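You operate a simulated robot arm through the tools that you are given. There is no shell and no other tool. Be economical: measure what you need, move in short steps, check, and stop when the job is done.

You run a simulated robot arm. Do the job below in one go: nothing can be reset, and whatever is moved stays where it is left.

Task
Swap the small motor's green cable for the spare, then power up and start it.
Fine: set the old cable's ends down before the yellow line; cord switch and the blue drive's grey switch on.

Only the result counts: the job must be done as asked and must still hold three seconds after the hand-in. Knocking over, shifting, dropping, spilling or breaking anything else fails it.

Robot
A 6-joint arm with a two-finger parallel gripper, fixed in place. Base frame: the origin is at the foot of the arm, x ahead of it, y to its left, z up; the work surface is at about z = 0.75. Units: m, degrees, N and s.
With the tool pointing down near the work surface it reaches from about 0.18 to 0.64 m from the base axis. Its first joint turns from -66.0 to 66.0 degrees. Payload 2.7 kg.
The tool frame sits at the grasp point between the pads (the TCP): z along the fingers, y along the line on which they close. The tips reach 0.023 m beyond it. Largest opening 0.094 m; finger width 0.038, thickness 0.01; the body of the gripper, 0.054 by 0.096 m, starts 0.039 m behind the TCP.
Orientation is told as [roll, pitch, yaw] about the base's x, y, z axes, in that order, counted from this pose: with the fingers straight down and closing along the base's y, the tool's x points along the base's -x, its y along +y and its z along -z.

Tools
- The arm moves only by the tool jog_arm. Its argument "plan" is a list of rows, each a list of 3 entries, a list of its own where there are three numbers: the shift along the tool's x, y, z in cm, then the turn, a rotation vector about the tool's x, y, z in degrees, then the finger opening in cm, from 0 to 9.4. In form: [[[tx, ty, tz], [wx, wy, wz], grip], ...]. A call has 1 to 8 rows; each row is the pose to reach, as a shift and turn from the pose commanded when the call began, along the tool's axes at that moment. Each row takes 0.2 s and may step no farther than 0.05 m and 8.6 degrees from the row before; otherwise, or with a gripper value out of range, the whole call is refused. Where a pose cannot be reached the arm comes as near as it can. A force on the tool above 40 N (or 10 N above the force at the start of the call, whichever is more), or a blocked arm, ends the call early, and 0.2 s more pass. The fingers move at their own pace (about 0.045 m/s each) and stop on an object; they squeeze with about 43 N. The grip force told is the motor's: it shows also when the fingers shut on nothing. Time passes only in rows, and 0.2 s behind the last, so rows that repeat a pose let the fingers close. It gives the time, the measured TCP pose, the force on the tool (base axes), the opening and the grip force at its end, in the units of the frame above (readings bear some noise), with the torque about the TCP (base axes, N m) and any sound that the robot's microphone picked up, and new pictures: "show" is both (left out), scene, wrist or none.
- Cameras (640 x 400 px; columns grow to the right, rows downward): "scene" is fixed at [0.0882, -0.4469, 1.3998]; the picture's right is [0.63, -0.78, 0.00], its down [-0.46, -0.37, -0.81] and it looks along [0.63, 0.51, -0.59] (base axes); focal length 266 px, centre (320, 200). "wrist" rides on the gripper at [0.087, 0.016, -0.074] in the tool frame; the picture's right is [-0.18, 0.98, 0.00], its down [-0.58, -0.11, -0.81] and it looks along [-0.79, -0.15, 0.59] (tool axes); focal length 243 px, centre (320, 200).
- pixel_to_xyz(camera, pixels): for up to 12 pixels [column, row] of the newest picture of that camera ("zoom" is the newest enlarged one), the place [x, y, z] in the base frame of the surface seen there, good to about 0.002 m. No time passes.
- close_up(camera, box): a new picture of the part [left, top, right, bottom] of that camera's present view, enlarged. No time passes.
- finish_job(): hands the job in; it is judged then, once.

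Work in short steps. Measure before you move; look again where a grasp or a placing could have gone wrong, and mend it. You have 80 turns and 200 pictures in all, those below and enlarged ones among them. Open the gripper and draw the arm clear of the work before you hand the job in, unless the task says otherwise; then end with one line.

The tools are called by a JSON object that holds its "fn" and its "kwargs". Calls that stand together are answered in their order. jog_arm: Moves the arm, as the interface text tells. Its arguments: {"type":"object","properties":{"plan":{"type":"array","items":{"type":"array"}},"show":{"type":"string","enum":["both","scene","wrist","none"]}},"required":["plan"]} The other tools are called the same way: pixel_to_xyz (camera, pixels) gives the place of the surface under pixels of a picture; close_up (camera, box) takes an enlarged picture of a part of a camera's view; finish_job () hands the job in.

At the start:

```text
time: 0.0
position: [0.3846, 0.1984, 1.1994]
tool_rot: [0.1, 0.0, -0.1]
ft_force: [0.1, 1.0, 0.5]
moment: [-0.03, 0.0, -0.01]
width: 0.0939
gripper_force: 0.1
```

scene: 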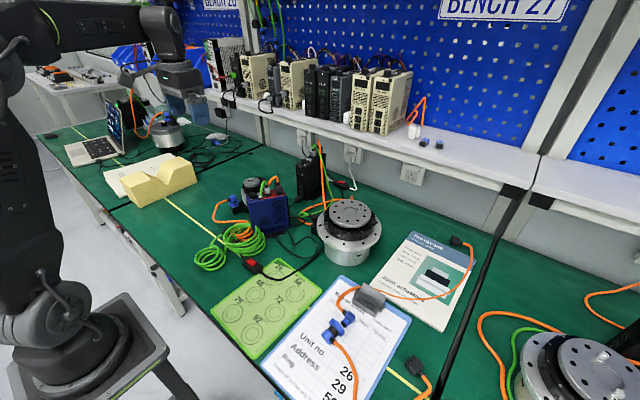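
wrist: 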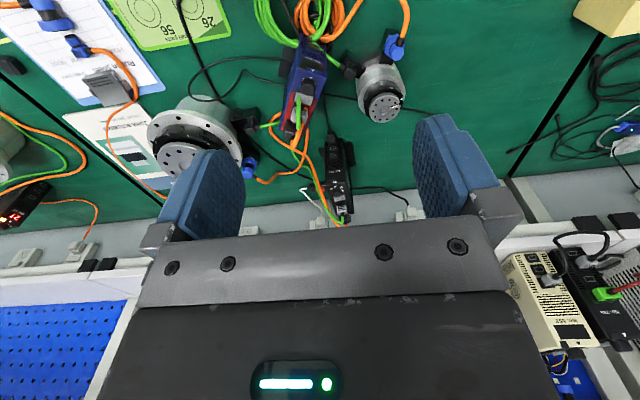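

The scene shows the blue drive near (268,212), the small motor near (252,190), and the green coil near (235,245). I'll enlarge these areas.

{"fn": "close_up", "kwargs": {"camera": "scene", "box": [180, 150, 340, 290]}}

{"fn": "close_up", "kwargs": {"camera": "wrist", "box": [220, 0, 440, 220]}}

{"fn": "close_up", "kwargs": {"camera": "scene", "box": [280, 220, 500, 400]}}

```text
2.86 times, centred on (260, 220) of scene
```

zoom: 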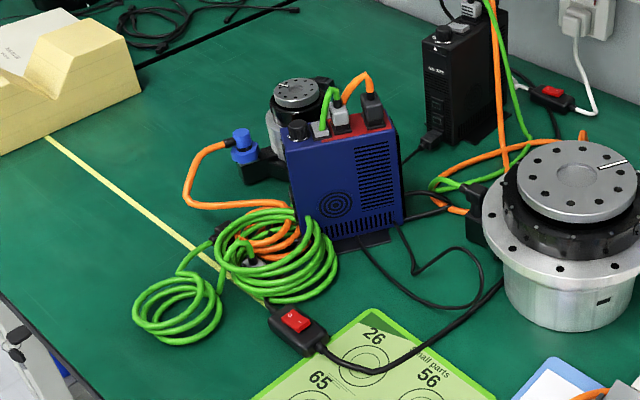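

```text
1.82 times, centred on (330, 110) of wrist
```

zoom: 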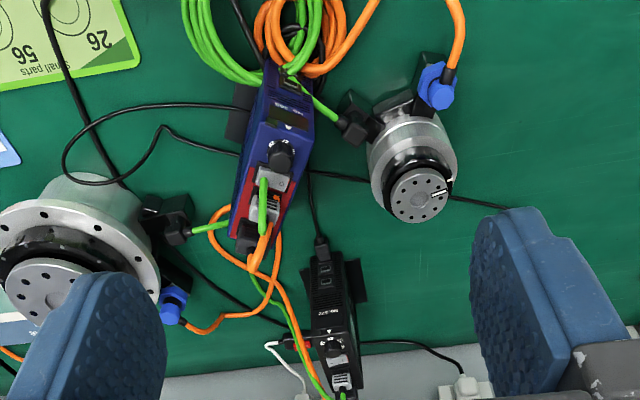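

```text
2.22 times, centred on (390, 310) of scene
```

zoom: 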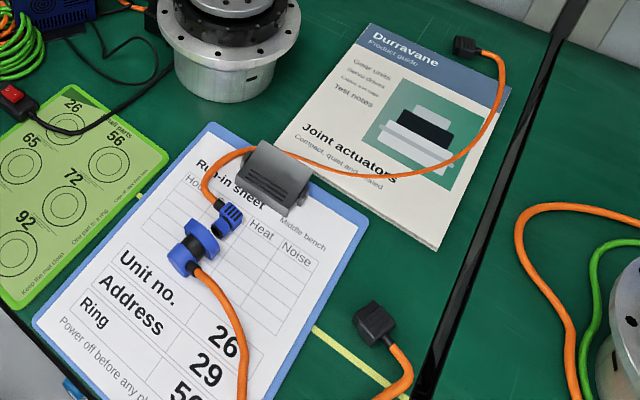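

Let me measure the key points: the drive top, motor, plugs, cord switch, coil and yellow line.

{"fn": "close_up", "kwargs": {"camera": "scene", "box": [225, 165, 305, 235]}}

{"fn": "close_up", "kwargs": {"camera": "scene", "box": [185, 215, 275, 285]}}

{"fn": "close_up", "kwargs": {"camera": "wrist", "box": [270, 20, 410, 120]}}

{"fn": "pixel_to_xyz", "kwargs": {"camera": "wrist", "pixels": [[317, 75], [311, 90], [300, 128], [352, 68], [343, 67], [385, 107], [395, 48], [302, 40], [275, 30], [305, 110]]}}

{"fn": "pixel_to_xyz", "kwargs": {"camera": "scene", "pixels": [[170, 203], [200, 227], [390, 370], [253, 265], [252, 262], [210, 258], [240, 243], [255, 187], [350, 212], [233, 198]]}}

```text
5.71 times, centred on (265, 200) of scene
```

zoom: 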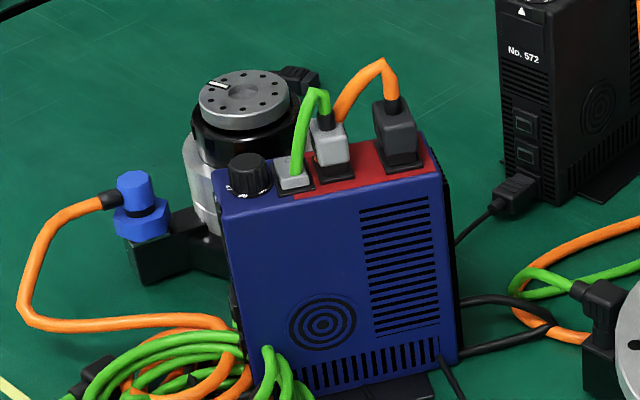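

```text
5.71 times, centred on (230, 250) of scene
```

zoom: 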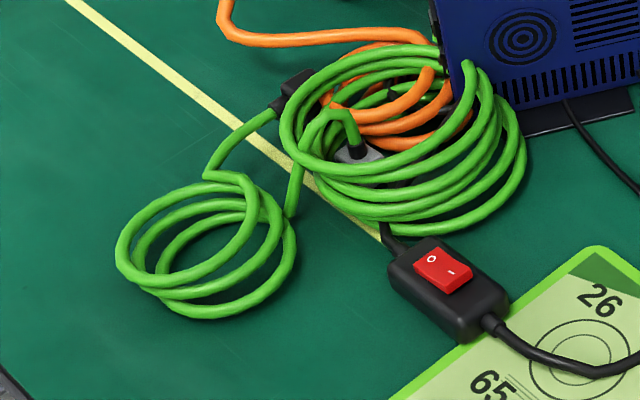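

```text
4.00 times, centred on (340, 70) of wrist
```

zoom: 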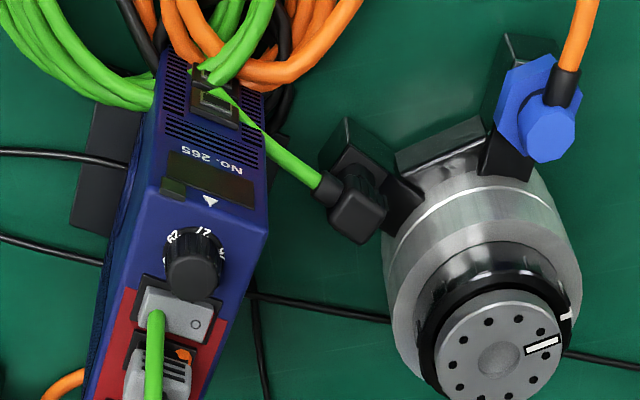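

```text
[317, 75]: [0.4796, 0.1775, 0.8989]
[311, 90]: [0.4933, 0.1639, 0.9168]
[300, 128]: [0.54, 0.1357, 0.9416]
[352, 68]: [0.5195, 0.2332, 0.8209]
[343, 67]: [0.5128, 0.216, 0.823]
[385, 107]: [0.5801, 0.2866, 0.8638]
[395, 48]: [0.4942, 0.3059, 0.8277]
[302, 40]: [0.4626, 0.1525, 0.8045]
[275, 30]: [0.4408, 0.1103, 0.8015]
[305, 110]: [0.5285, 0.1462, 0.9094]
```

```text
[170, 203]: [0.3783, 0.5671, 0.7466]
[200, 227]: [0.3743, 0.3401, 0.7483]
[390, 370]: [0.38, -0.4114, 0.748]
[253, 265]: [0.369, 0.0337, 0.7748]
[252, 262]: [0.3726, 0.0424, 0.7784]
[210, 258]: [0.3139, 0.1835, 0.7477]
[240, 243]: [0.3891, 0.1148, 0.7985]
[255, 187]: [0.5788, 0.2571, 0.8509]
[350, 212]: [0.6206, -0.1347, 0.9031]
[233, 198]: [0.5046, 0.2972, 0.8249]
```

The spare appears to be the small coil (210,258), whose black and grey plugs lie at about (232,230) and (240,243). I'll lower and pull back the arm for a closer wrist view.

{"fn": "jog_arm", "kwargs": {"plan": [[[3, 0, 4], [0, 0, 0], 9.4], [[6, 0, 8], [0, 0, 0], 9.4], [[9, -1, 12], [0, 0, 0], 9.4], [[11, -2, 15], [0, 0, 0], 9.4]], "show": "both"}}

```text
refused: row 3 steps farther than a row can; nothing moved
```

The third row's step was a little over 5 cm, so I'm using smaller steps.

{"fn": "jog_arm", "kwargs": {"plan": [[[3, 0, 3.5], [0, 0, 0], 9.4], [[5, 0, 7], [0, 0, 0], 9.4], [[7.5, -1, 11], [0, 0, 0], 9.4], [[10, -2, 15], [0, 0, 0], 9.4]], "show": "both"}}

```text
time: 1.0
position: [0.2843, 0.179, 1.0468]
tool_rot: [0.2, 0.0, 0.0]
ft_force: [0.3, 0.9, 0.0]
moment: [-0.01, -0.02, 0.03]
width: 0.0942
gripper_force: 0.0
```

scene: 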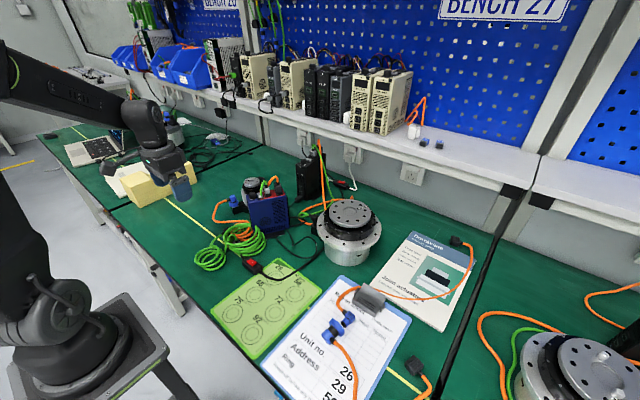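
wrist: 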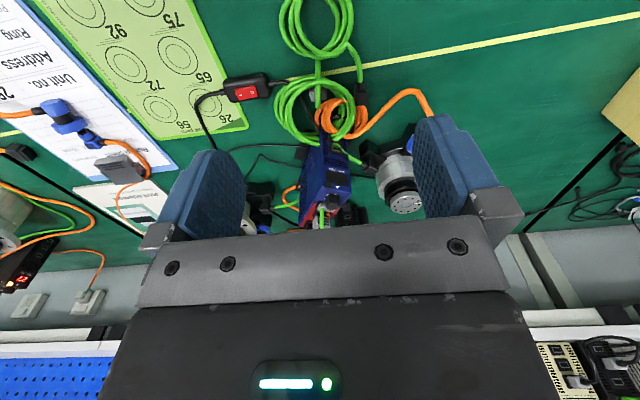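

{"fn": "close_up", "kwargs": {"camera": "wrist", "box": [240, 0, 400, 120]}}

{"fn": "close_up", "kwargs": {"camera": "wrist", "box": [260, 120, 430, 240]}}

```text
3.33 times, centred on (320, 60) of wrist
```

zoom: 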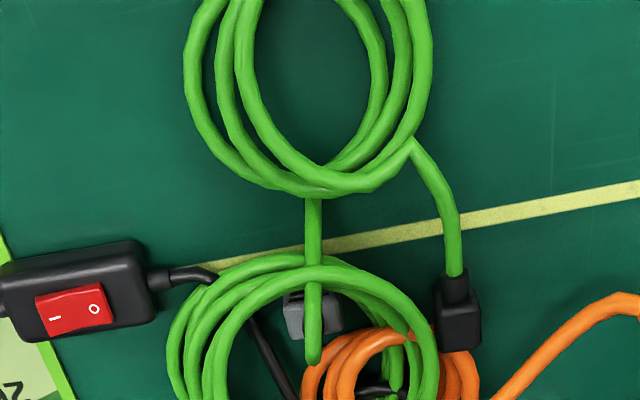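

```text
3.33 times, centred on (345, 180) of wrist
```

zoom: 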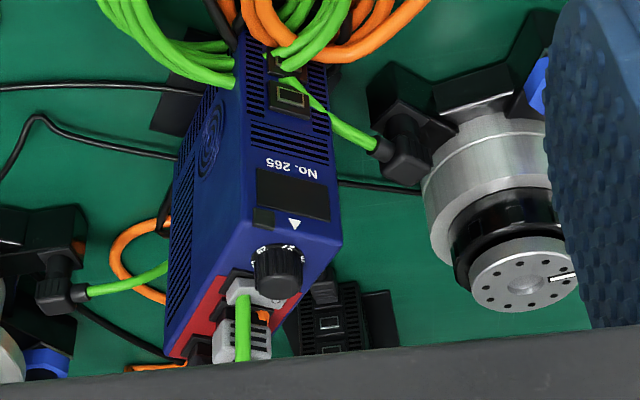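

The spare's grey plug sits just inside the big coil at zoom (310,310) and its black plug at (455,310). The drive display is dark, so it is unpowered. I'll move closer on the motor side to see how the plugs mate.

{"fn": "jog_arm", "kwargs": {"plan": [[[-3, 3.5, 0], [0, 0, 0], 9.4], [[-5, 7, 2], [0, 0, 0], 9.4], [[-7, 10, 5], [0, 0, 0], 9.4], [[-9.5, 12, 8], [0, 0, 0], 9.4], [[-11.5, 12, 9.5], [0, 0, 0], 9.4]], "show": "wrist"}}

{"fn": "close_up", "kwargs": {"camera": "wrist", "box": [140, 0, 420, 180]}}

```text
time: 2.2
position: [0.4005, 0.3, 0.953]
tool_rot: [0.1, -0.1, 0.0]
ft_force: [1.2, 0.8, 0.6]
moment: [-0.01, 0.01, 0.01]
width: 0.0942
gripper_force: 0.1
```

wrist: 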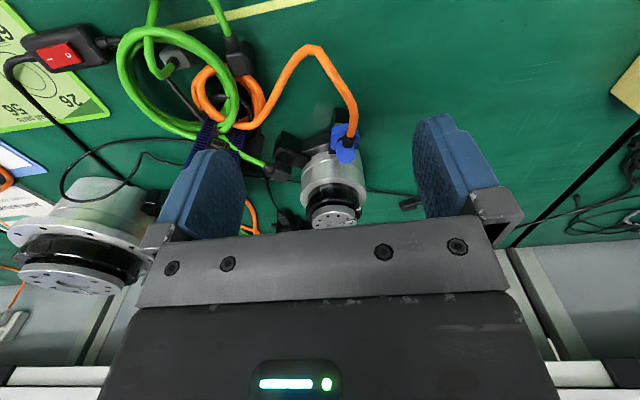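

```text
2.22 times, centred on (280, 90) of wrist
```

zoom: 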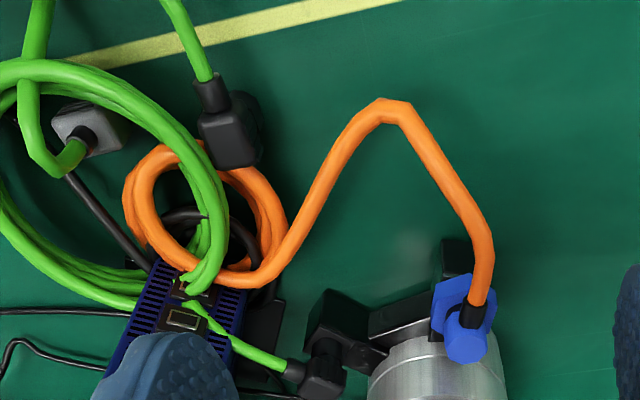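

I'll take tighter zooms on the motor plug and on both spare plugs.

{"fn": "close_up", "kwargs": {"camera": "wrist", "box": [240, 115, 340, 185]}}

{"fn": "close_up", "kwargs": {"camera": "wrist", "box": [140, 15, 270, 95]}}

{"fn": "pixel_to_xyz", "kwargs": {"camera": "wrist", "pixels": [[284, 168], [270, 163], [289, 142], [283, 172], [296, 152], [303, 155], [243, 62], [236, 42], [243, 50], [170, 52], [178, 60], [184, 62]]}}

```text
5.71 times, centred on (290, 150) of wrist
```

zoom: 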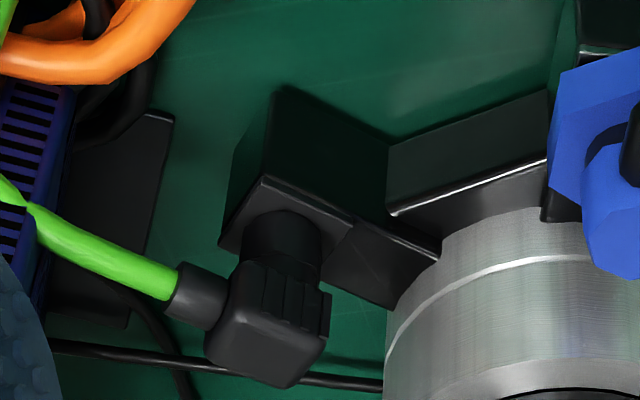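

```text
4.92 times, centred on (205, 55) of wrist
```

zoom: 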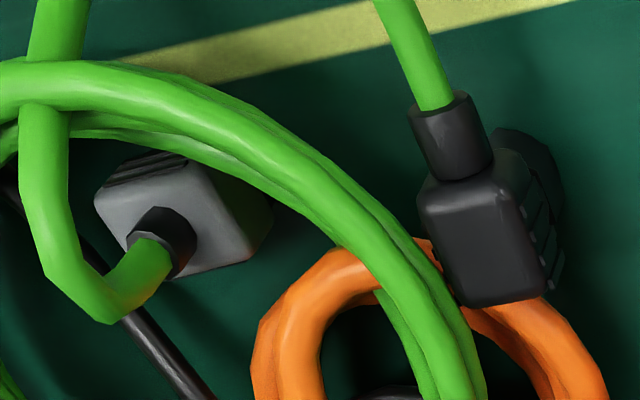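

```text
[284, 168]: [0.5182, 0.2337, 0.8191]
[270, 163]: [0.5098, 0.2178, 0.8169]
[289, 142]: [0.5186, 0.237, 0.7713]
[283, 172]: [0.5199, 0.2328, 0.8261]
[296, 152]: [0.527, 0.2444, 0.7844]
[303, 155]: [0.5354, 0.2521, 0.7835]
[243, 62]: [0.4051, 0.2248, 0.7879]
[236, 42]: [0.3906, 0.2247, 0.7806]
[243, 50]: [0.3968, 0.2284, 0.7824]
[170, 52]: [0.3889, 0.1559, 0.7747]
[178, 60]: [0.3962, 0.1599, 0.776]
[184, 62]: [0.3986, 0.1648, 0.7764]
```

The motor plug is a right-angle plug seated downward, with its body at about (0.518,0.234,0.82). The spare's black plug stands upright at about (0.40,0.225), and its grey plug stands upright inside the coil at about (0.395,0.16). Next I'll rise and look at the drive top.

{"fn": "jog_arm", "kwargs": {"plan": [[[0, 0, -4.5], [0, 0, 0], 9.4], [[0, -3, -8], [0, 0, 0], 9.4], [[0, -7, -10], [0, 0, 0], 9.4], [[0, -11, -11], [0, 0, 0], 9.4], [[0, -14, -11], [0, 0, 0], 9.4]], "show": "wrist"}}

{"fn": "close_up", "kwargs": {"camera": "wrist", "box": [260, 80, 400, 180]}}

{"fn": "close_up", "kwargs": {"camera": "wrist", "box": [270, 0, 400, 80]}}

{"fn": "close_up", "kwargs": {"camera": "scene", "box": [250, 170, 300, 205]}}

```text
time: 3.4
position: [0.4006, 0.1567, 1.0638]
tool_rot: [0.1, 0.1, 0.1]
ft_force: [-0.7, -0.4, -0.2]
moment: [0.03, 0.0, -0.02]
width: 0.0938
gripper_force: 0.1
```

wrist: 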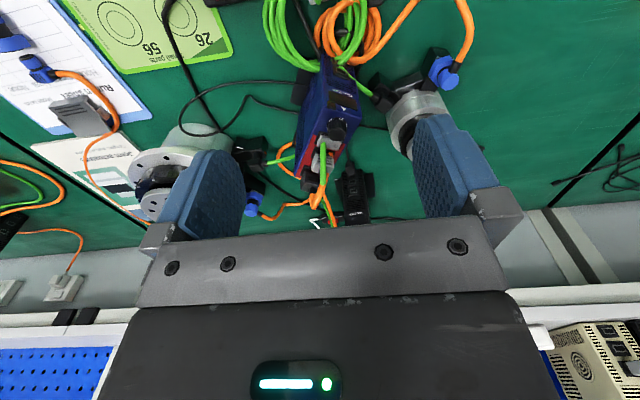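

```text
4.00 times, centred on (330, 130) of wrist
```

zoom: 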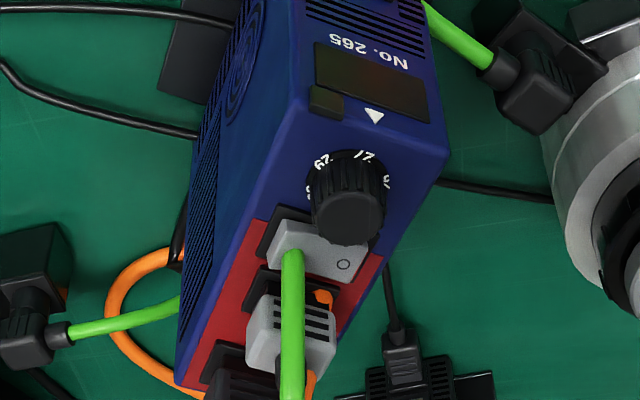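

```text
4.92 times, centred on (335, 40) of wrist
```

zoom: 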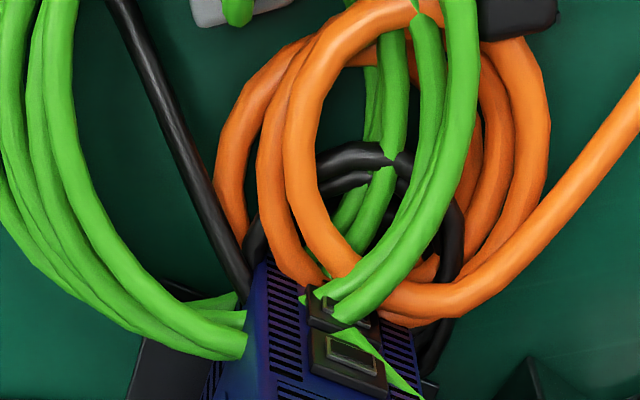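

```text
11.43 times, centred on (275, 188) of scene
```

zoom: 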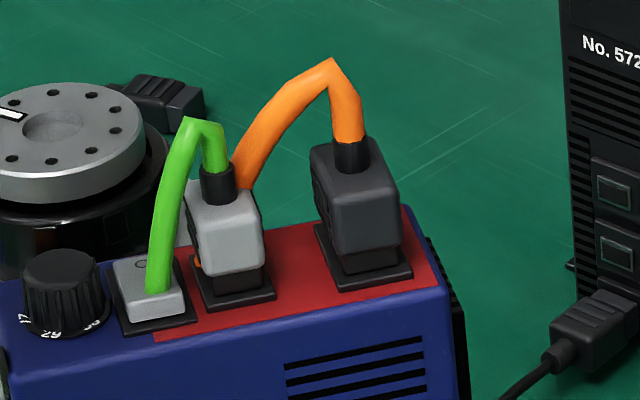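

I'll measure the drive-top items from this scene zoom and take matching points from the wrist view.

{"fn": "pixel_to_xyz", "kwargs": {"camera": "zoom", "pixels": [[225, 225], [250, 225], [215, 250], [245, 255], [365, 200], [345, 240], [340, 150], [217, 180], [65, 262], [150, 303], [130, 285], [165, 290]]}}

{"fn": "pixel_to_xyz", "kwargs": {"camera": "wrist", "pixels": [[331, 151], [347, 146], [338, 143], [328, 162], [340, 165], [324, 165], [347, 133], [337, 106], [358, 109], [322, 120], [372, 120], [307, 173]]}}

{"fn": "close_up", "kwargs": {"camera": "wrist", "box": [290, 110, 370, 190]}}

```text
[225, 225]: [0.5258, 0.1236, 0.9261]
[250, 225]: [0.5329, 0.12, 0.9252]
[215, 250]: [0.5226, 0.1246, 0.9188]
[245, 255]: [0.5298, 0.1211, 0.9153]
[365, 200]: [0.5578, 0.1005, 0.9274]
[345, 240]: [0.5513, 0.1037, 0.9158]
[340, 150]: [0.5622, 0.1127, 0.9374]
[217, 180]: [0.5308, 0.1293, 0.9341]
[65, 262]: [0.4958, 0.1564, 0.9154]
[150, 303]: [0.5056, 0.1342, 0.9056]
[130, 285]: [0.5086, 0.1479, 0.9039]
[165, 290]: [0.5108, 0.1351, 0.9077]
```

```text
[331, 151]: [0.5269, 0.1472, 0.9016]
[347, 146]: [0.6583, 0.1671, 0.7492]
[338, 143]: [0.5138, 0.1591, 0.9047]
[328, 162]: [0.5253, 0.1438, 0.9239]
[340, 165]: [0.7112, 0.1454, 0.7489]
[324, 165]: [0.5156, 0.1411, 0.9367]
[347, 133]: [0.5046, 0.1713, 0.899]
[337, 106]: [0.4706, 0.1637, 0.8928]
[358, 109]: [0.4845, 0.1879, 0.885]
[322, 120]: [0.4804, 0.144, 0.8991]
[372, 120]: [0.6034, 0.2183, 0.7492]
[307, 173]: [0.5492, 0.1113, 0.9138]
```

```text
5.00 times, centred on (330, 150) of wrist
```

zoom: 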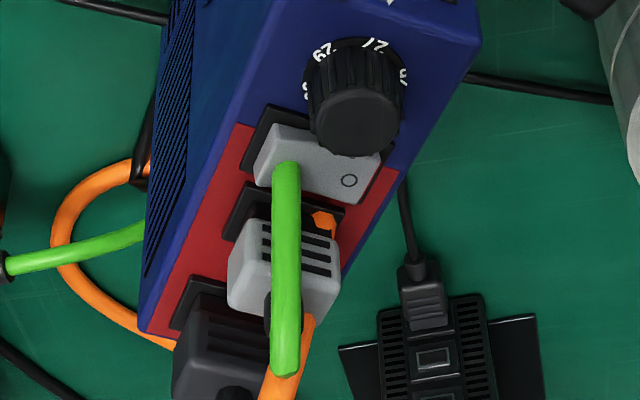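

The drive is yawed about −38°. I'll take more points on the grey plug from this zoom to pin down its centre and yaw.

{"fn": "pixel_to_xyz", "kwargs": {"camera": "zoom", "pixels": [[242, 245], [240, 280], [232, 295], [328, 300], [330, 270], [305, 235], [262, 228], [255, 300], [318, 300], [180, 380], [265, 150], [360, 165]]}}

{"fn": "pixel_to_xyz", "kwargs": {"camera": "scene", "pixels": [[281, 202], [269, 206], [256, 215], [285, 199], [263, 181], [265, 184]]}}

```text
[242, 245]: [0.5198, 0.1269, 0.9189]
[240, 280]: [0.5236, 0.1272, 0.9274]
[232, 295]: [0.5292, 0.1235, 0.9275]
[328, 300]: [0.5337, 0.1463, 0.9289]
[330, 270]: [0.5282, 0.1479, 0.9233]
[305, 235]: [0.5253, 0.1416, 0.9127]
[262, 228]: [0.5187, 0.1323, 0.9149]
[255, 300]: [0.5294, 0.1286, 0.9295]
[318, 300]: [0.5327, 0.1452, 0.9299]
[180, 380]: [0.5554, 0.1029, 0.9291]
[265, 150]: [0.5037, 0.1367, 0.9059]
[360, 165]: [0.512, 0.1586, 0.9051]
```

```text
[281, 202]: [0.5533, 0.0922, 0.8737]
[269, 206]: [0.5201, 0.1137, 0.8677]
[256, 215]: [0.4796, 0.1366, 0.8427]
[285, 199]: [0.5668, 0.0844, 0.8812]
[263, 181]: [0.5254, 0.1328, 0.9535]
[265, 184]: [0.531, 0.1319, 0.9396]
```

The grey drive plug's centre is about (0.533,0.132), with its body from z ≈0.912 to 0.937 and the drive yaw about −31°. I'll align above it with the fingers closing across the drive.

{"fn": "jog_arm", "kwargs": {"plan": [[[-4, -0.6, 0], [0, 0, 7.75], 7], [[-8, -1.2, 0], [0, 0, 15.5], 6], [[-11, -1.8, 1], [0, 0, 23.25], 5], [[-13.24, -2.47, 4], [0, 0, 31], 5]], "show": "both"}}

{"fn": "close_up", "kwargs": {"camera": "scene", "box": [230, 130, 330, 205]}}

```text
time: 4.4
position: [0.5336, 0.1333, 1.0233]
tool_rot: [0.0, 0.0, -31.1]
ft_force: [0.8, 0.1, -0.5]
moment: [0.01, -0.01, 0.03]
width: 0.05
gripper_force: 0.0
```

scene: 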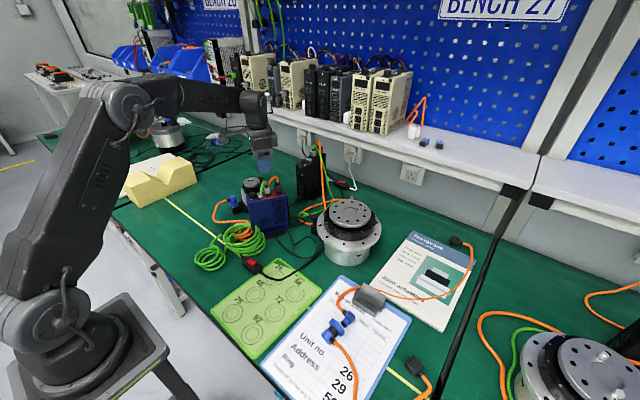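
wrist: 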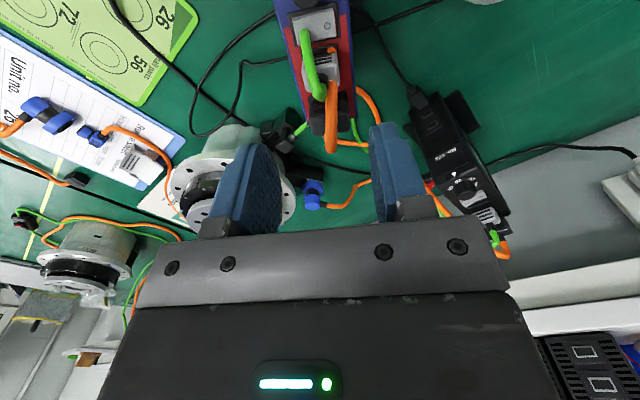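

```text
5.33 times, centred on (280, 168) of scene
```

zoom: 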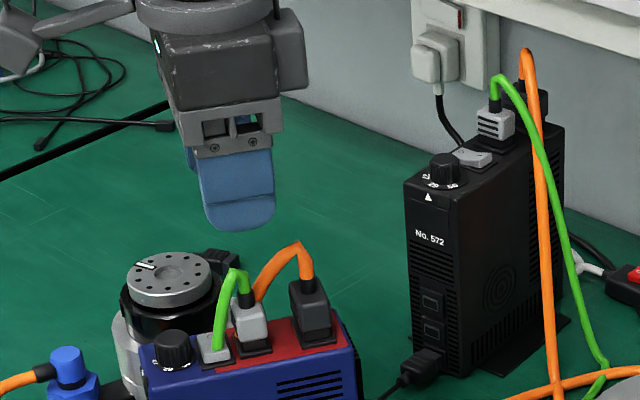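

The drive is now aligned vertically in the wrist view, so the yaw is right. I'll descend straight down around the grey plug with a 5 cm opening.

{"fn": "jog_arm", "kwargs": {"plan": [[[0, 0, 3], [0, 0, 0], 5], [[0, 0, 6], [0, 0, 0], 5], [[0, 0, 8.8], [0, 0, 0], 5]], "show": "both"}}

{"fn": "close_up", "kwargs": {"camera": "scene", "box": [240, 150, 310, 205]}}

{"fn": "close_up", "kwargs": {"camera": "wrist", "box": [240, 40, 400, 160]}}

```text
time: 5.2
position: [0.534, 0.134, 0.9354]
tool_rot: [0.1, 0.1, -31.0]
ft_force: [0.2, 0.0, 0.5]
moment: [0.01, 0.02, -0.03]
width: 0.0499
gripper_force: 0.1
```

scene: 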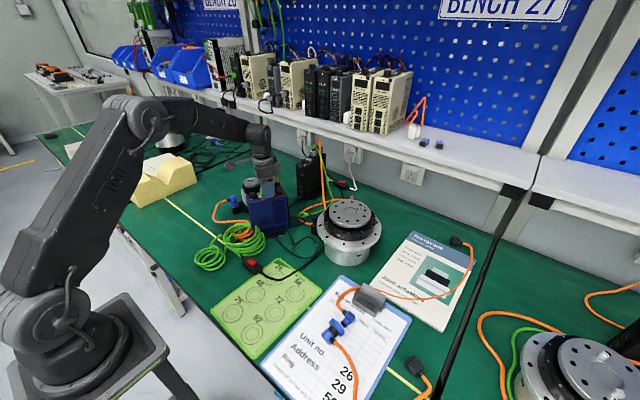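
wrist: 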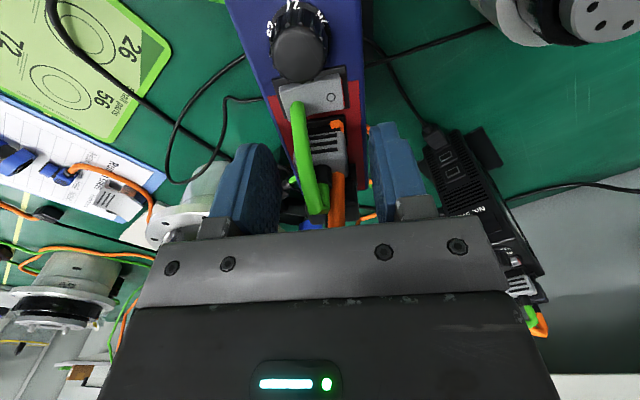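

```text
7.27 times, centred on (275, 178) of scene
```

zoom: 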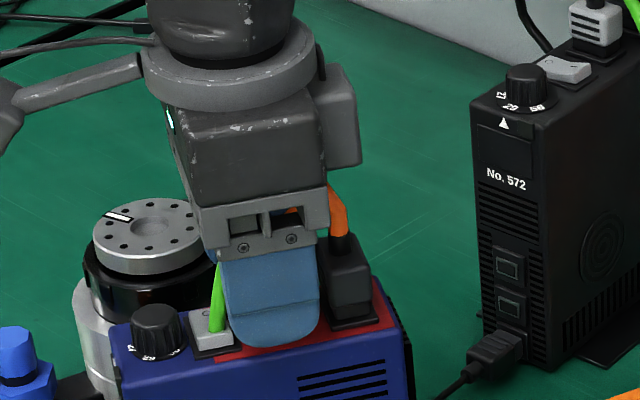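

```text
3.33 times, centred on (320, 100) of wrist
```

zoom: 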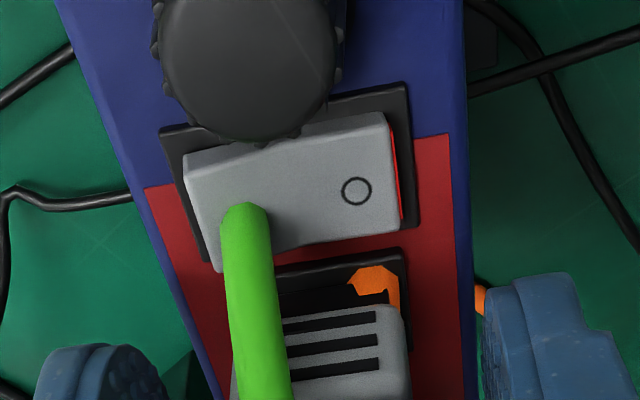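

The plug at zoom columns 232–410 is centred between the pads. I'll close on it.

{"fn": "jog_arm", "kwargs": {"plan": [[[0, 0, 0], [0, 0, 0], 3.5], [[0, 0, 0], [0, 0, 0], 2], [[0, 0, 0], [0, 0, 0], 1.5], [[0, 0, 0], [0, 0, 0], 1.5], [[0, 0, 0], [0, 0, 0], 1.5]], "show": "none"}}

```text
time: 6.4
position: [0.5342, 0.1337, 0.9354]
tool_rot: [0.1, -0.1, -31.0]
ft_force: [2.7, 2.3, 0.0]
moment: [0.12, -0.07, 0.02]
width: 0.0247
gripper_force: 43.1
```

Gripped at 2.47 cm with 43 N. Now I'll pull straight up in small steps.

{"fn": "jog_arm", "kwargs": {"plan": [[[0, 0, -0.5], [0, 0, 0], 1.5], [[0, 0, -1], [0, 0, 0], 1.5], [[0, 0, -2], [0, 0, 0], 1.5], [[0, 0, -4], [0, 0, 0], 1.5], [[0, 0, -7], [0, 0, 0], 1.5]], "show": "both"}}

```text
time: 7.6
position: [0.5333, 0.1343, 1.0068]
tool_rot: [0.1, 0.1, -31.0]
ft_force: [0.3, -0.6, 0.0]
moment: [0.01, -0.01, 0.03]
width: 0.0245
gripper_force: 42.9
```

scene: 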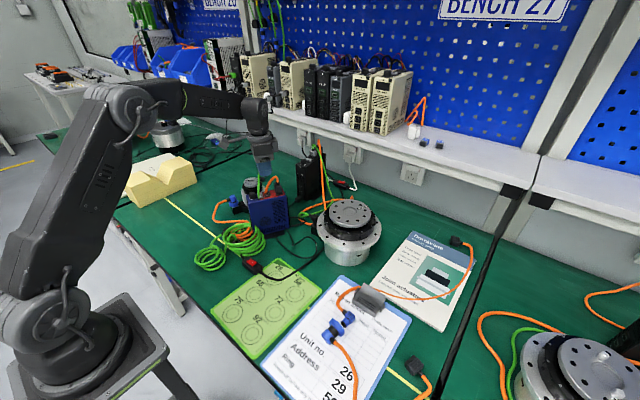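
wrist: 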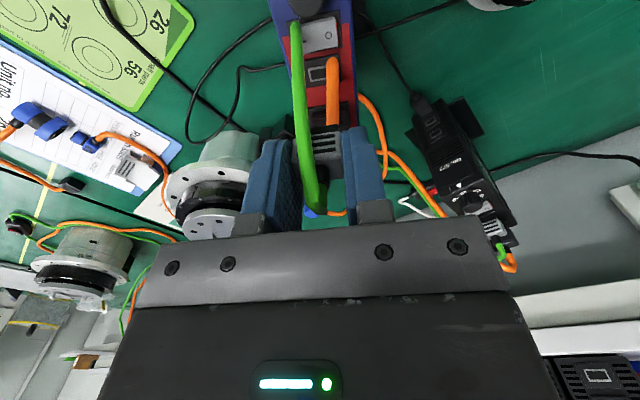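

The plug is out and held, and the empty socket shows at wrist (318,73). I'll check the near table edge, then carry the plug to a free spot at about (0.325,0.28).

{"fn": "pixel_to_xyz", "kwargs": {"camera": "scene", "pixels": [[180, 245], [190, 285], [150, 225], [195, 240]]}}

{"fn": "jog_arm", "kwargs": {"plan": [[[4.5, 0.3, 0], [0, 0, 0], 1.5], [[9, 0.6, 0], [0, 0, 0], 1.5], [[13.5, 0.9, 0], [0, 0, 0], 1.5], [[18, 1.2, 0], [0, 0, 0], 1.5], [[22, 1.5, 2], [0, 0, 0], 1.5], [[25.4, 1.8, 5], [0, 0, 0], 1.5]], "show": "both"}}

```text
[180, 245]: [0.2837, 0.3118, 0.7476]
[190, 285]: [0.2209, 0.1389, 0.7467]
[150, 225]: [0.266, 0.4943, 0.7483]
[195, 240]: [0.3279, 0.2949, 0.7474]
```

```text
time: 9.0
position: [0.3237, 0.2777, 0.9556]
tool_rot: [0.1, 0.1, -31.1]
ft_force: [-0.3, 0.7, -0.7]
moment: [0.01, 0.01, 0.0]
width: 0.0245
gripper_force: 42.7
```

scene: 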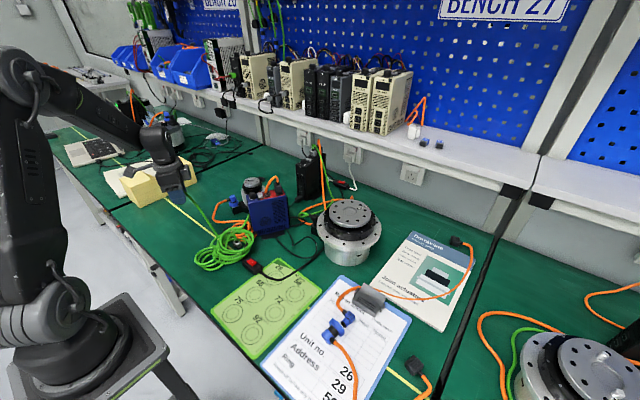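
wrist: 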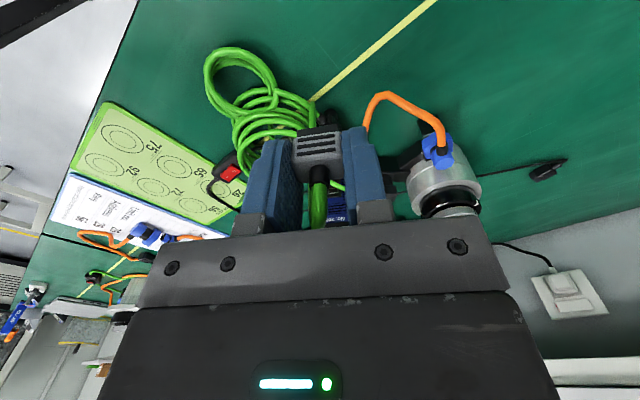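

The lead follows freely into the coil. The spot below is clear, so I'll lower to about z 0.779.

{"fn": "jog_arm", "kwargs": {"plan": [[[0, 0, 4.5], [0, 0, 0], 1.5], [[0, 0, 9], [0, 0, 0], 1.5], [[0, 0, 13], [0, 0, 0], 1.5], [[0, 0, 16], [0, 0, 0], 1.5], [[0, 0, 17], [0, 0, 0], 1.5], [[0, 0, 17.5], [0, 0, 0], 1.5]], "show": "both"}}

```text
time: 10.4
position: [0.3254, 0.2798, 0.7822]
tool_rot: [0.2, 0.0, -31.1]
ft_force: [-7.4, -5.7, 25.6]
moment: [-0.18, 0.23, 0.0]
width: 0.0245
gripper_force: 42.6
```

scene: 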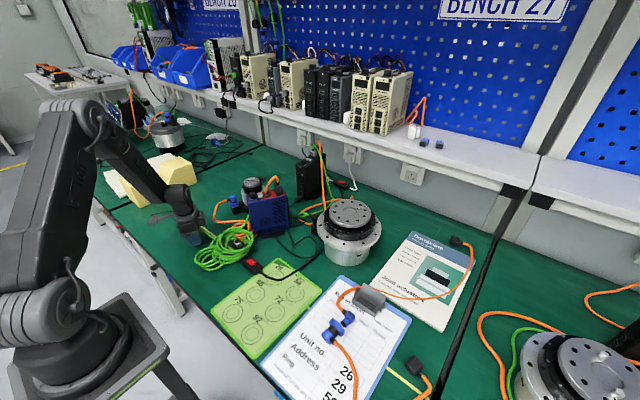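
wrist: 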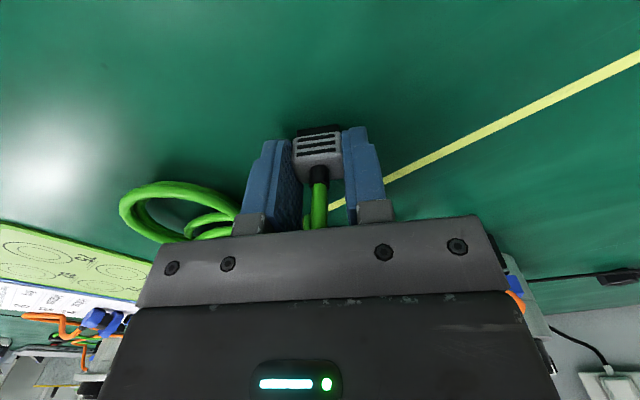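

It's on the table (25 N). I'll ease off 1 mm, open gently to 5 cm and rise.

{"fn": "jog_arm", "kwargs": {"plan": [[[0, 0, -0.1], [0, 0, 0], 1.5], [[0, 0, -0.1], [0, 0, 0], 3], [[0, 0, -0.1], [0, 0, 0], 5], [[0, 0, -0.1], [0, 0, 0], 5], [[0, 0, -4], [0, 0, 0], 5], [[0, 0, -8], [0, 0, 0], 5]], "show": "wrist"}}

{"fn": "close_up", "kwargs": {"camera": "scene", "box": [170, 180, 310, 290]}}

```text
time: 11.8
position: [0.324, 0.2804, 0.8621]
tool_rot: [0.1, 0.0, -30.9]
ft_force: [-0.5, -0.3, 0.5]
moment: [0.01, 0.01, -0.01]
width: 0.0501
gripper_force: 0.1
```

wrist: 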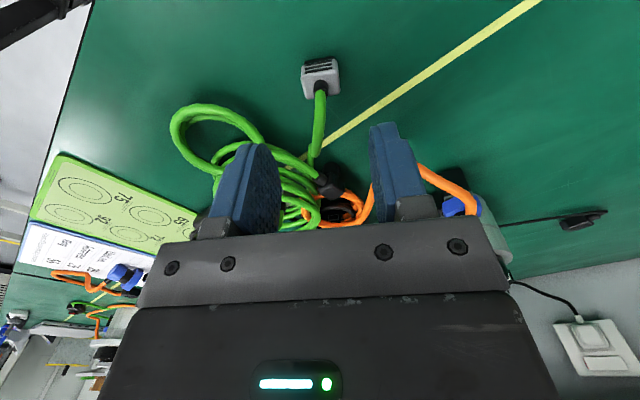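

```text
3.64 times, centred on (240, 235) of scene
```

zoom: 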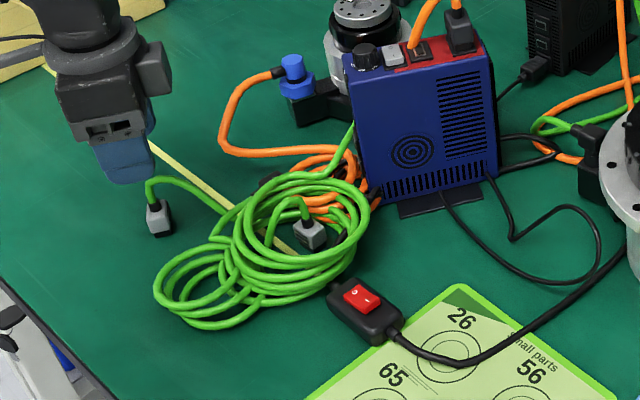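

The old grey end now stands before the line at about (0.325,0.28). Next is the motor plug, aligned with the drive's yaw, so I'll rise and swing to yaw 59° above it.

{"fn": "jog_arm", "kwargs": {"plan": [[[0, 0, -4], [0, 0, -8.2], 5], [[-2, 0.6, -8], [0, 0, -16.4], 5], [[-5, 1.5, -9], [0, 0, -24.6], 5], [[-8, 2.5, -9], [0, 0, -32.8], 5], [[-11, 3.5, -9], [0, 0, -41], 5], [[-14, 4.4, -9], [0, 0, -49.2], 5], [[-17, 5.3, -9], [0, 0, -57.4], 5], [[-19.1, 6, -9], [0, 0, -65.6], 5]], "show": "none"}}

{"fn": "jog_arm", "kwargs": {"plan": [[[0, 0, 0], [0, 0, -8.2], 5], [[0, 0, 0], [0, 0, -16.4], 5], [[0, 0, 0], [0, 0, -24.4], 5]], "show": "both"}}

{"fn": "close_up", "kwargs": {"camera": "wrist", "box": [220, 0, 420, 150]}}

{"fn": "close_up", "kwargs": {"camera": "scene", "box": [190, 140, 310, 230]}}

```text
time: 13.6
position: [0.5205, 0.2328, 0.953]
tool_rot: [0.1, -0.1, 34.8]
ft_force: [0.1, 0.2, 1.1]
moment: [-0.06, 0.01, 0.0]
width: 0.05
gripper_force: 0.1
```

```text
time: 14.4
position: [0.5194, 0.2334, 0.9514]
tool_rot: [0.0, -0.2, 59.2]
ft_force: [0.8, -0.5, -0.9]
moment: [0.05, 0.0, -0.03]
width: 0.0498
gripper_force: 0.2
```

scene: 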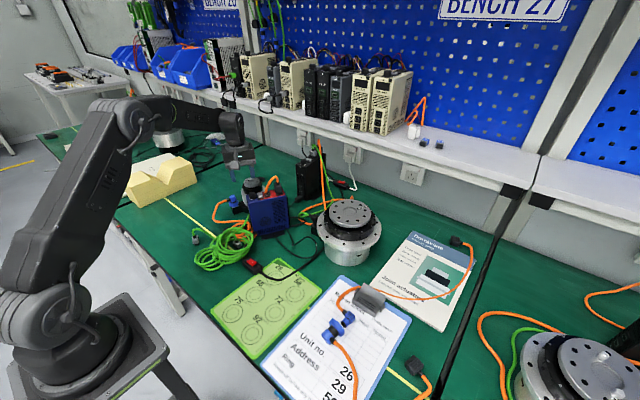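
wrist: 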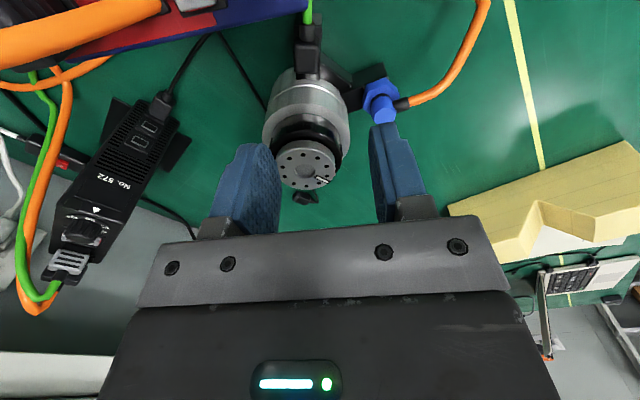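

```text
2.67 times, centred on (320, 75) of wrist
```

zoom: 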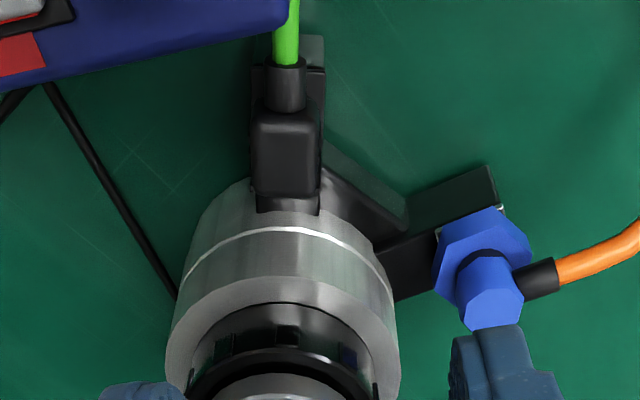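

```text
4.44 times, centred on (250, 185) of scene
```

zoom: 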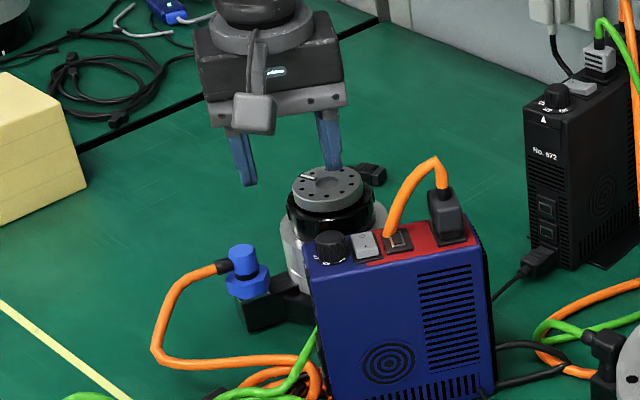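

The camera box is on the tool's +x side and would hit the drive at this yaw, so I'll flip to yaw −121°. First I'll measure the plug and motor top from here.

{"fn": "close_up", "kwargs": {"camera": "wrist", "box": [270, 0, 350, 80]}}

{"fn": "pixel_to_xyz", "kwargs": {"camera": "wrist", "pixels": [[308, 47], [299, 50], [318, 50], [308, 70], [308, 60], [308, 33], [300, 65], [317, 65], [305, 155], [305, 170], [290, 35], [308, 76]]}}

```text
5.00 times, centred on (310, 40) of wrist
```

zoom: 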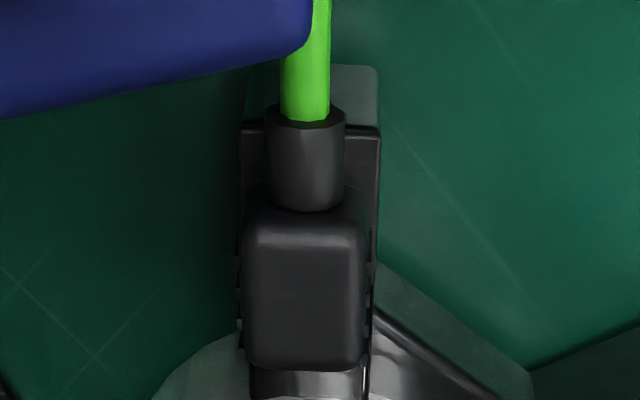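

```text
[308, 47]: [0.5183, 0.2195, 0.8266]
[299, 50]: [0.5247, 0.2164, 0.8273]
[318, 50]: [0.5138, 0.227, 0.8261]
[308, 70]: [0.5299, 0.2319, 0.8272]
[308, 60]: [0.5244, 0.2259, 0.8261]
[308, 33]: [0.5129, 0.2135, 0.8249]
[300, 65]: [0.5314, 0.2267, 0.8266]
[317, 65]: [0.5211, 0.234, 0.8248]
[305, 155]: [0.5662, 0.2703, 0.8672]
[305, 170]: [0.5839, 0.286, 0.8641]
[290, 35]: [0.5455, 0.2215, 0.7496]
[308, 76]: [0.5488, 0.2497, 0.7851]
```

The plug's axis runs about 48.6° in base, its centre is about (0.5235,0.226) and its top is z 0.826. The motor top is 0.866. I'll go to yaw 48.6° and tilt 20° about the closing axis, so the camera box stays above the drive.

{"fn": "jog_arm", "kwargs": {"plan": [[[0, -0.4, 0], [0, 0, 5.3], 5], [[0, -0.8, 0], [0, 0, 10.6], 5]], "show": "none"}}

{"fn": "jog_arm", "kwargs": {"plan": [[[0, 0, 0], [0, 7, 0], 5], [[0, 0, 0], [0, 14, 0], 5], [[0, 0, 0], [0, 20, 0], 5]], "show": "wrist"}}

{"fn": "close_up", "kwargs": {"camera": "scene", "box": [200, 130, 320, 230]}}

```text
time: 15.0
position: [0.5273, 0.2284, 0.9509]
tool_rot: [0.0, -0.1, 48.4]
ft_force: [0.3, 0.5, 0.4]
moment: [-0.04, -0.01, -0.03]
width: 0.05
gripper_force: 0.1
```

```text
time: 15.8
position: [0.5261, 0.2288, 0.9514]
tool_rot: [0.0, 20.1, 48.3]
ft_force: [-1.0, 0.4, 0.4]
moment: [0.03, -0.01, 0.03]
width: 0.0499
gripper_force: 0.0
```

wrist: 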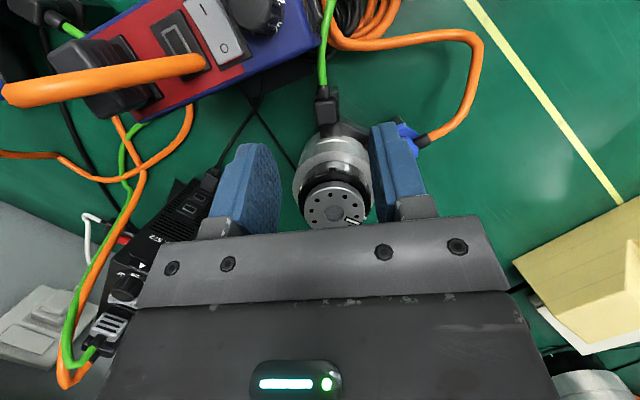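

```text
4.00 times, centred on (260, 180) of scene
```

zoom: 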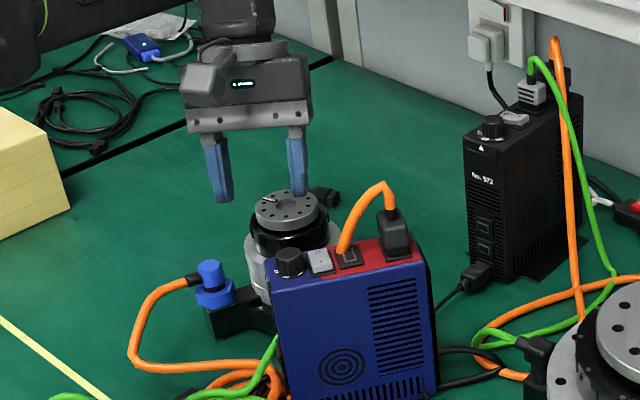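

I'll zoom on the plug to verify its yaw against the fingers, and on the grey rocker to read its state.

{"fn": "close_up", "kwargs": {"camera": "wrist", "box": [280, 60, 370, 150]}}

{"fn": "close_up", "kwargs": {"camera": "wrist", "box": [150, 0, 270, 75]}}

```text
4.44 times, centred on (325, 105) of wrist
```

zoom: 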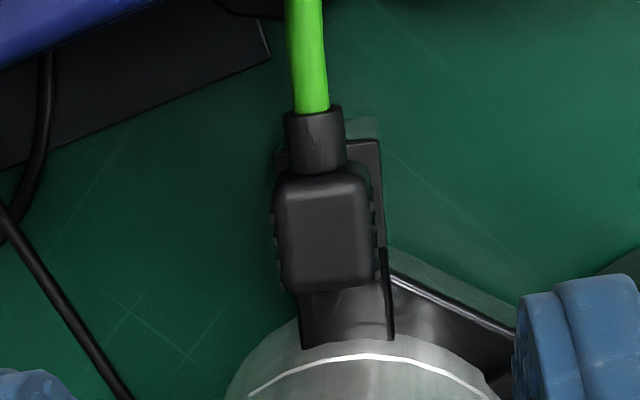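

```text
5.33 times, centred on (210, 38) of wrist
```

zoom: 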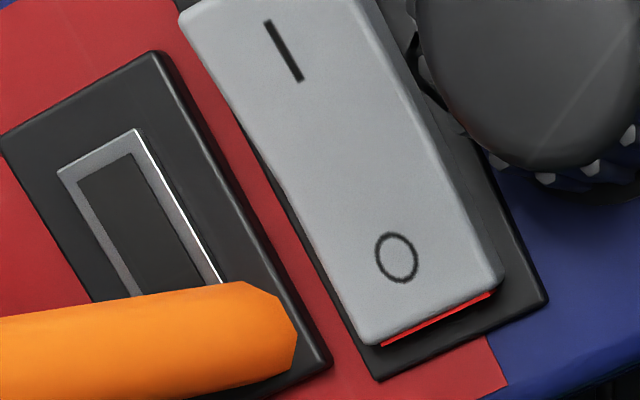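

The O end shows a red flank, so I'll check the rocker heights. I'll also measure points along the plug's side edges to refine its yaw.

{"fn": "pixel_to_xyz", "kwargs": {"camera": "zoom", "pixels": [[240, 30], [275, 90], [320, 160], [360, 220], [400, 290], [450, 290], [370, 300], [215, 30], [460, 340], [300, 190]]}}

{"fn": "pixel_to_xyz", "kwargs": {"camera": "wrist", "pixels": [[317, 103], [317, 110], [318, 117], [318, 122], [331, 102], [332, 108], [333, 114], [334, 120], [325, 103], [326, 120], [324, 92], [323, 88]]}}

```text
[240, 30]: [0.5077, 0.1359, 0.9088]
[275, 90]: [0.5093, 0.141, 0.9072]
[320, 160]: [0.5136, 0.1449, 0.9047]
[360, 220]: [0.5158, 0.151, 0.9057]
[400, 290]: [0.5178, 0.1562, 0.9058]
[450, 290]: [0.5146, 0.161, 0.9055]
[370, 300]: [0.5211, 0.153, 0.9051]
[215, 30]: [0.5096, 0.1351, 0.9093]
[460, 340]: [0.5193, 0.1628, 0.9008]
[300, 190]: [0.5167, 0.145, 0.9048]
```

```text
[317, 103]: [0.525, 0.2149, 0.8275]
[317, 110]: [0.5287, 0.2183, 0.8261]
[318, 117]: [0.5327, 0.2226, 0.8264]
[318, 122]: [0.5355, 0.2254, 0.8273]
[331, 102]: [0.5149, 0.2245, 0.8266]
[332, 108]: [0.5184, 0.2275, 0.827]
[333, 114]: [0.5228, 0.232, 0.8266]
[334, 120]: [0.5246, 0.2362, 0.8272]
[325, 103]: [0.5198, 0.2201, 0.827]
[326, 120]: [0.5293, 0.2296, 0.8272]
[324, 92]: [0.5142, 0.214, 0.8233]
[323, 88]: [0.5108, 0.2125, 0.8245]
```

The rocker's I end is high (0.909) and its O end low, so it is OFF. The plug yaw is about 46° and its centre about (0.5255,0.225). I'll trim the yaw by 2.4° and descend vertically.

{"fn": "jog_arm", "kwargs": {"plan": [[[0, -0.2, 0], [-0.82, 0, 2.26], 5], [[-1.37, -0.2, 3.76], [-0.82, 0, 2.26], 5], [[-2.74, -0.2, 7.52], [-0.82, 0, 2.26], 5], [[-3.5, -0.2, 9.6], [-0.82, 0, 2.26], 5]], "show": "wrist"}}

{"fn": "close_up", "kwargs": {"camera": "scene", "box": [200, 130, 320, 230]}}

{"fn": "close_up", "kwargs": {"camera": "wrist", "box": [240, 100, 400, 220]}}

```text
time: 16.8
position: [0.5288, 0.2258, 0.8493]
tool_rot: [-0.1, 20.0, 46.0]
ft_force: [0.0, -0.6, -0.4]
moment: [-0.01, -0.01, 0.0]
width: 0.0502
gripper_force: 0.1
```

wrist: 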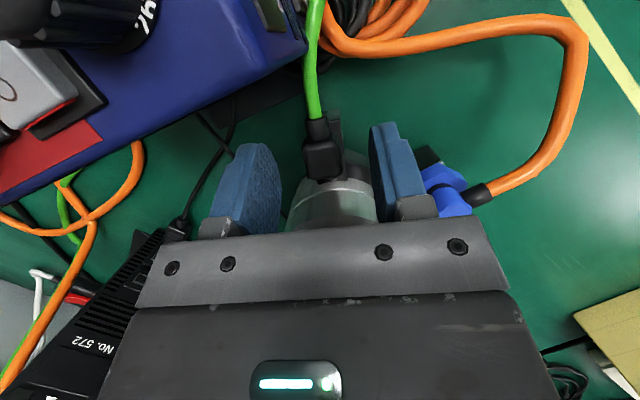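

```text
4.00 times, centred on (260, 180) of scene
```

zoom: 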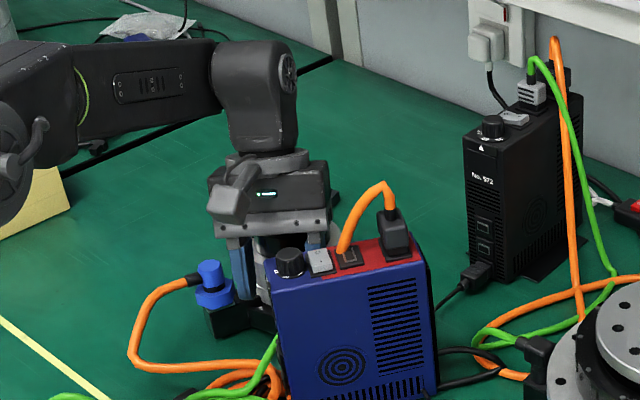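

```text
3.33 times, centred on (320, 160) of wrist
```

zoom: 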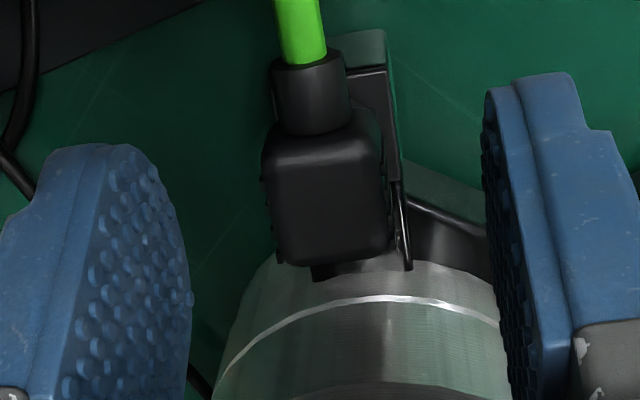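

Clearances are good, and the plug sits slightly left of centre. I'll shift 1.5 mm, go down the last 1.8 cm and close.

{"fn": "jog_arm", "kwargs": {"plan": [[[-0.62, -0.15, 1.7], [0, 0, 0], 5], [[-0.62, -0.15, 1.7], [0, 0, 0], 3], [[-0.62, -0.15, 1.7], [0, 0, 0], 1.5], [[-0.62, -0.15, 1.7], [0, 0, 0], 1], [[-0.62, -0.15, 1.7], [0, 0, 0], 1], [[-0.62, -0.15, 1.7], [0, 0, 0], 1]], "show": "wrist"}}

{"fn": "close_up", "kwargs": {"camera": "wrist", "box": [240, 100, 400, 220]}}

```text
time: 17.3
position: [0.531, 0.2272, 0.8399]
tool_rot: [-0.3, 19.3, 46.0]
ft_force: [0.9, 0.0, 2.3]
moment: [0.22, -0.07, -0.04]
width: 0.0298
gripper_force: 0.0
stopped in row 2: the force on the tool passed its limit at 45 N (the readings are from after the stop); the commanded pose is now the measured one
```

wrist: 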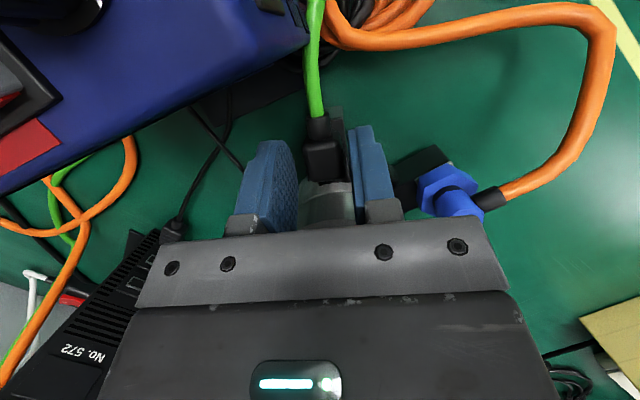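

```text
3.33 times, centred on (320, 160) of wrist
```

zoom: 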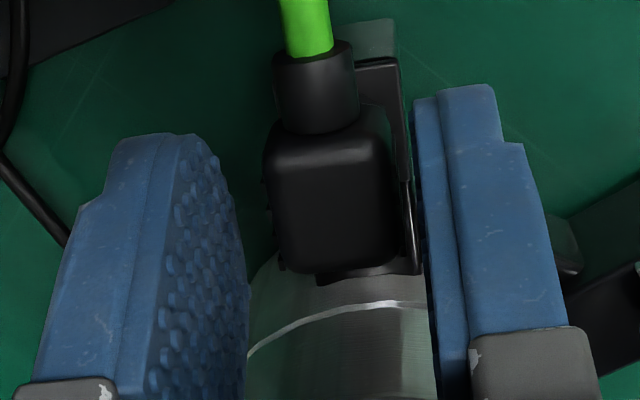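

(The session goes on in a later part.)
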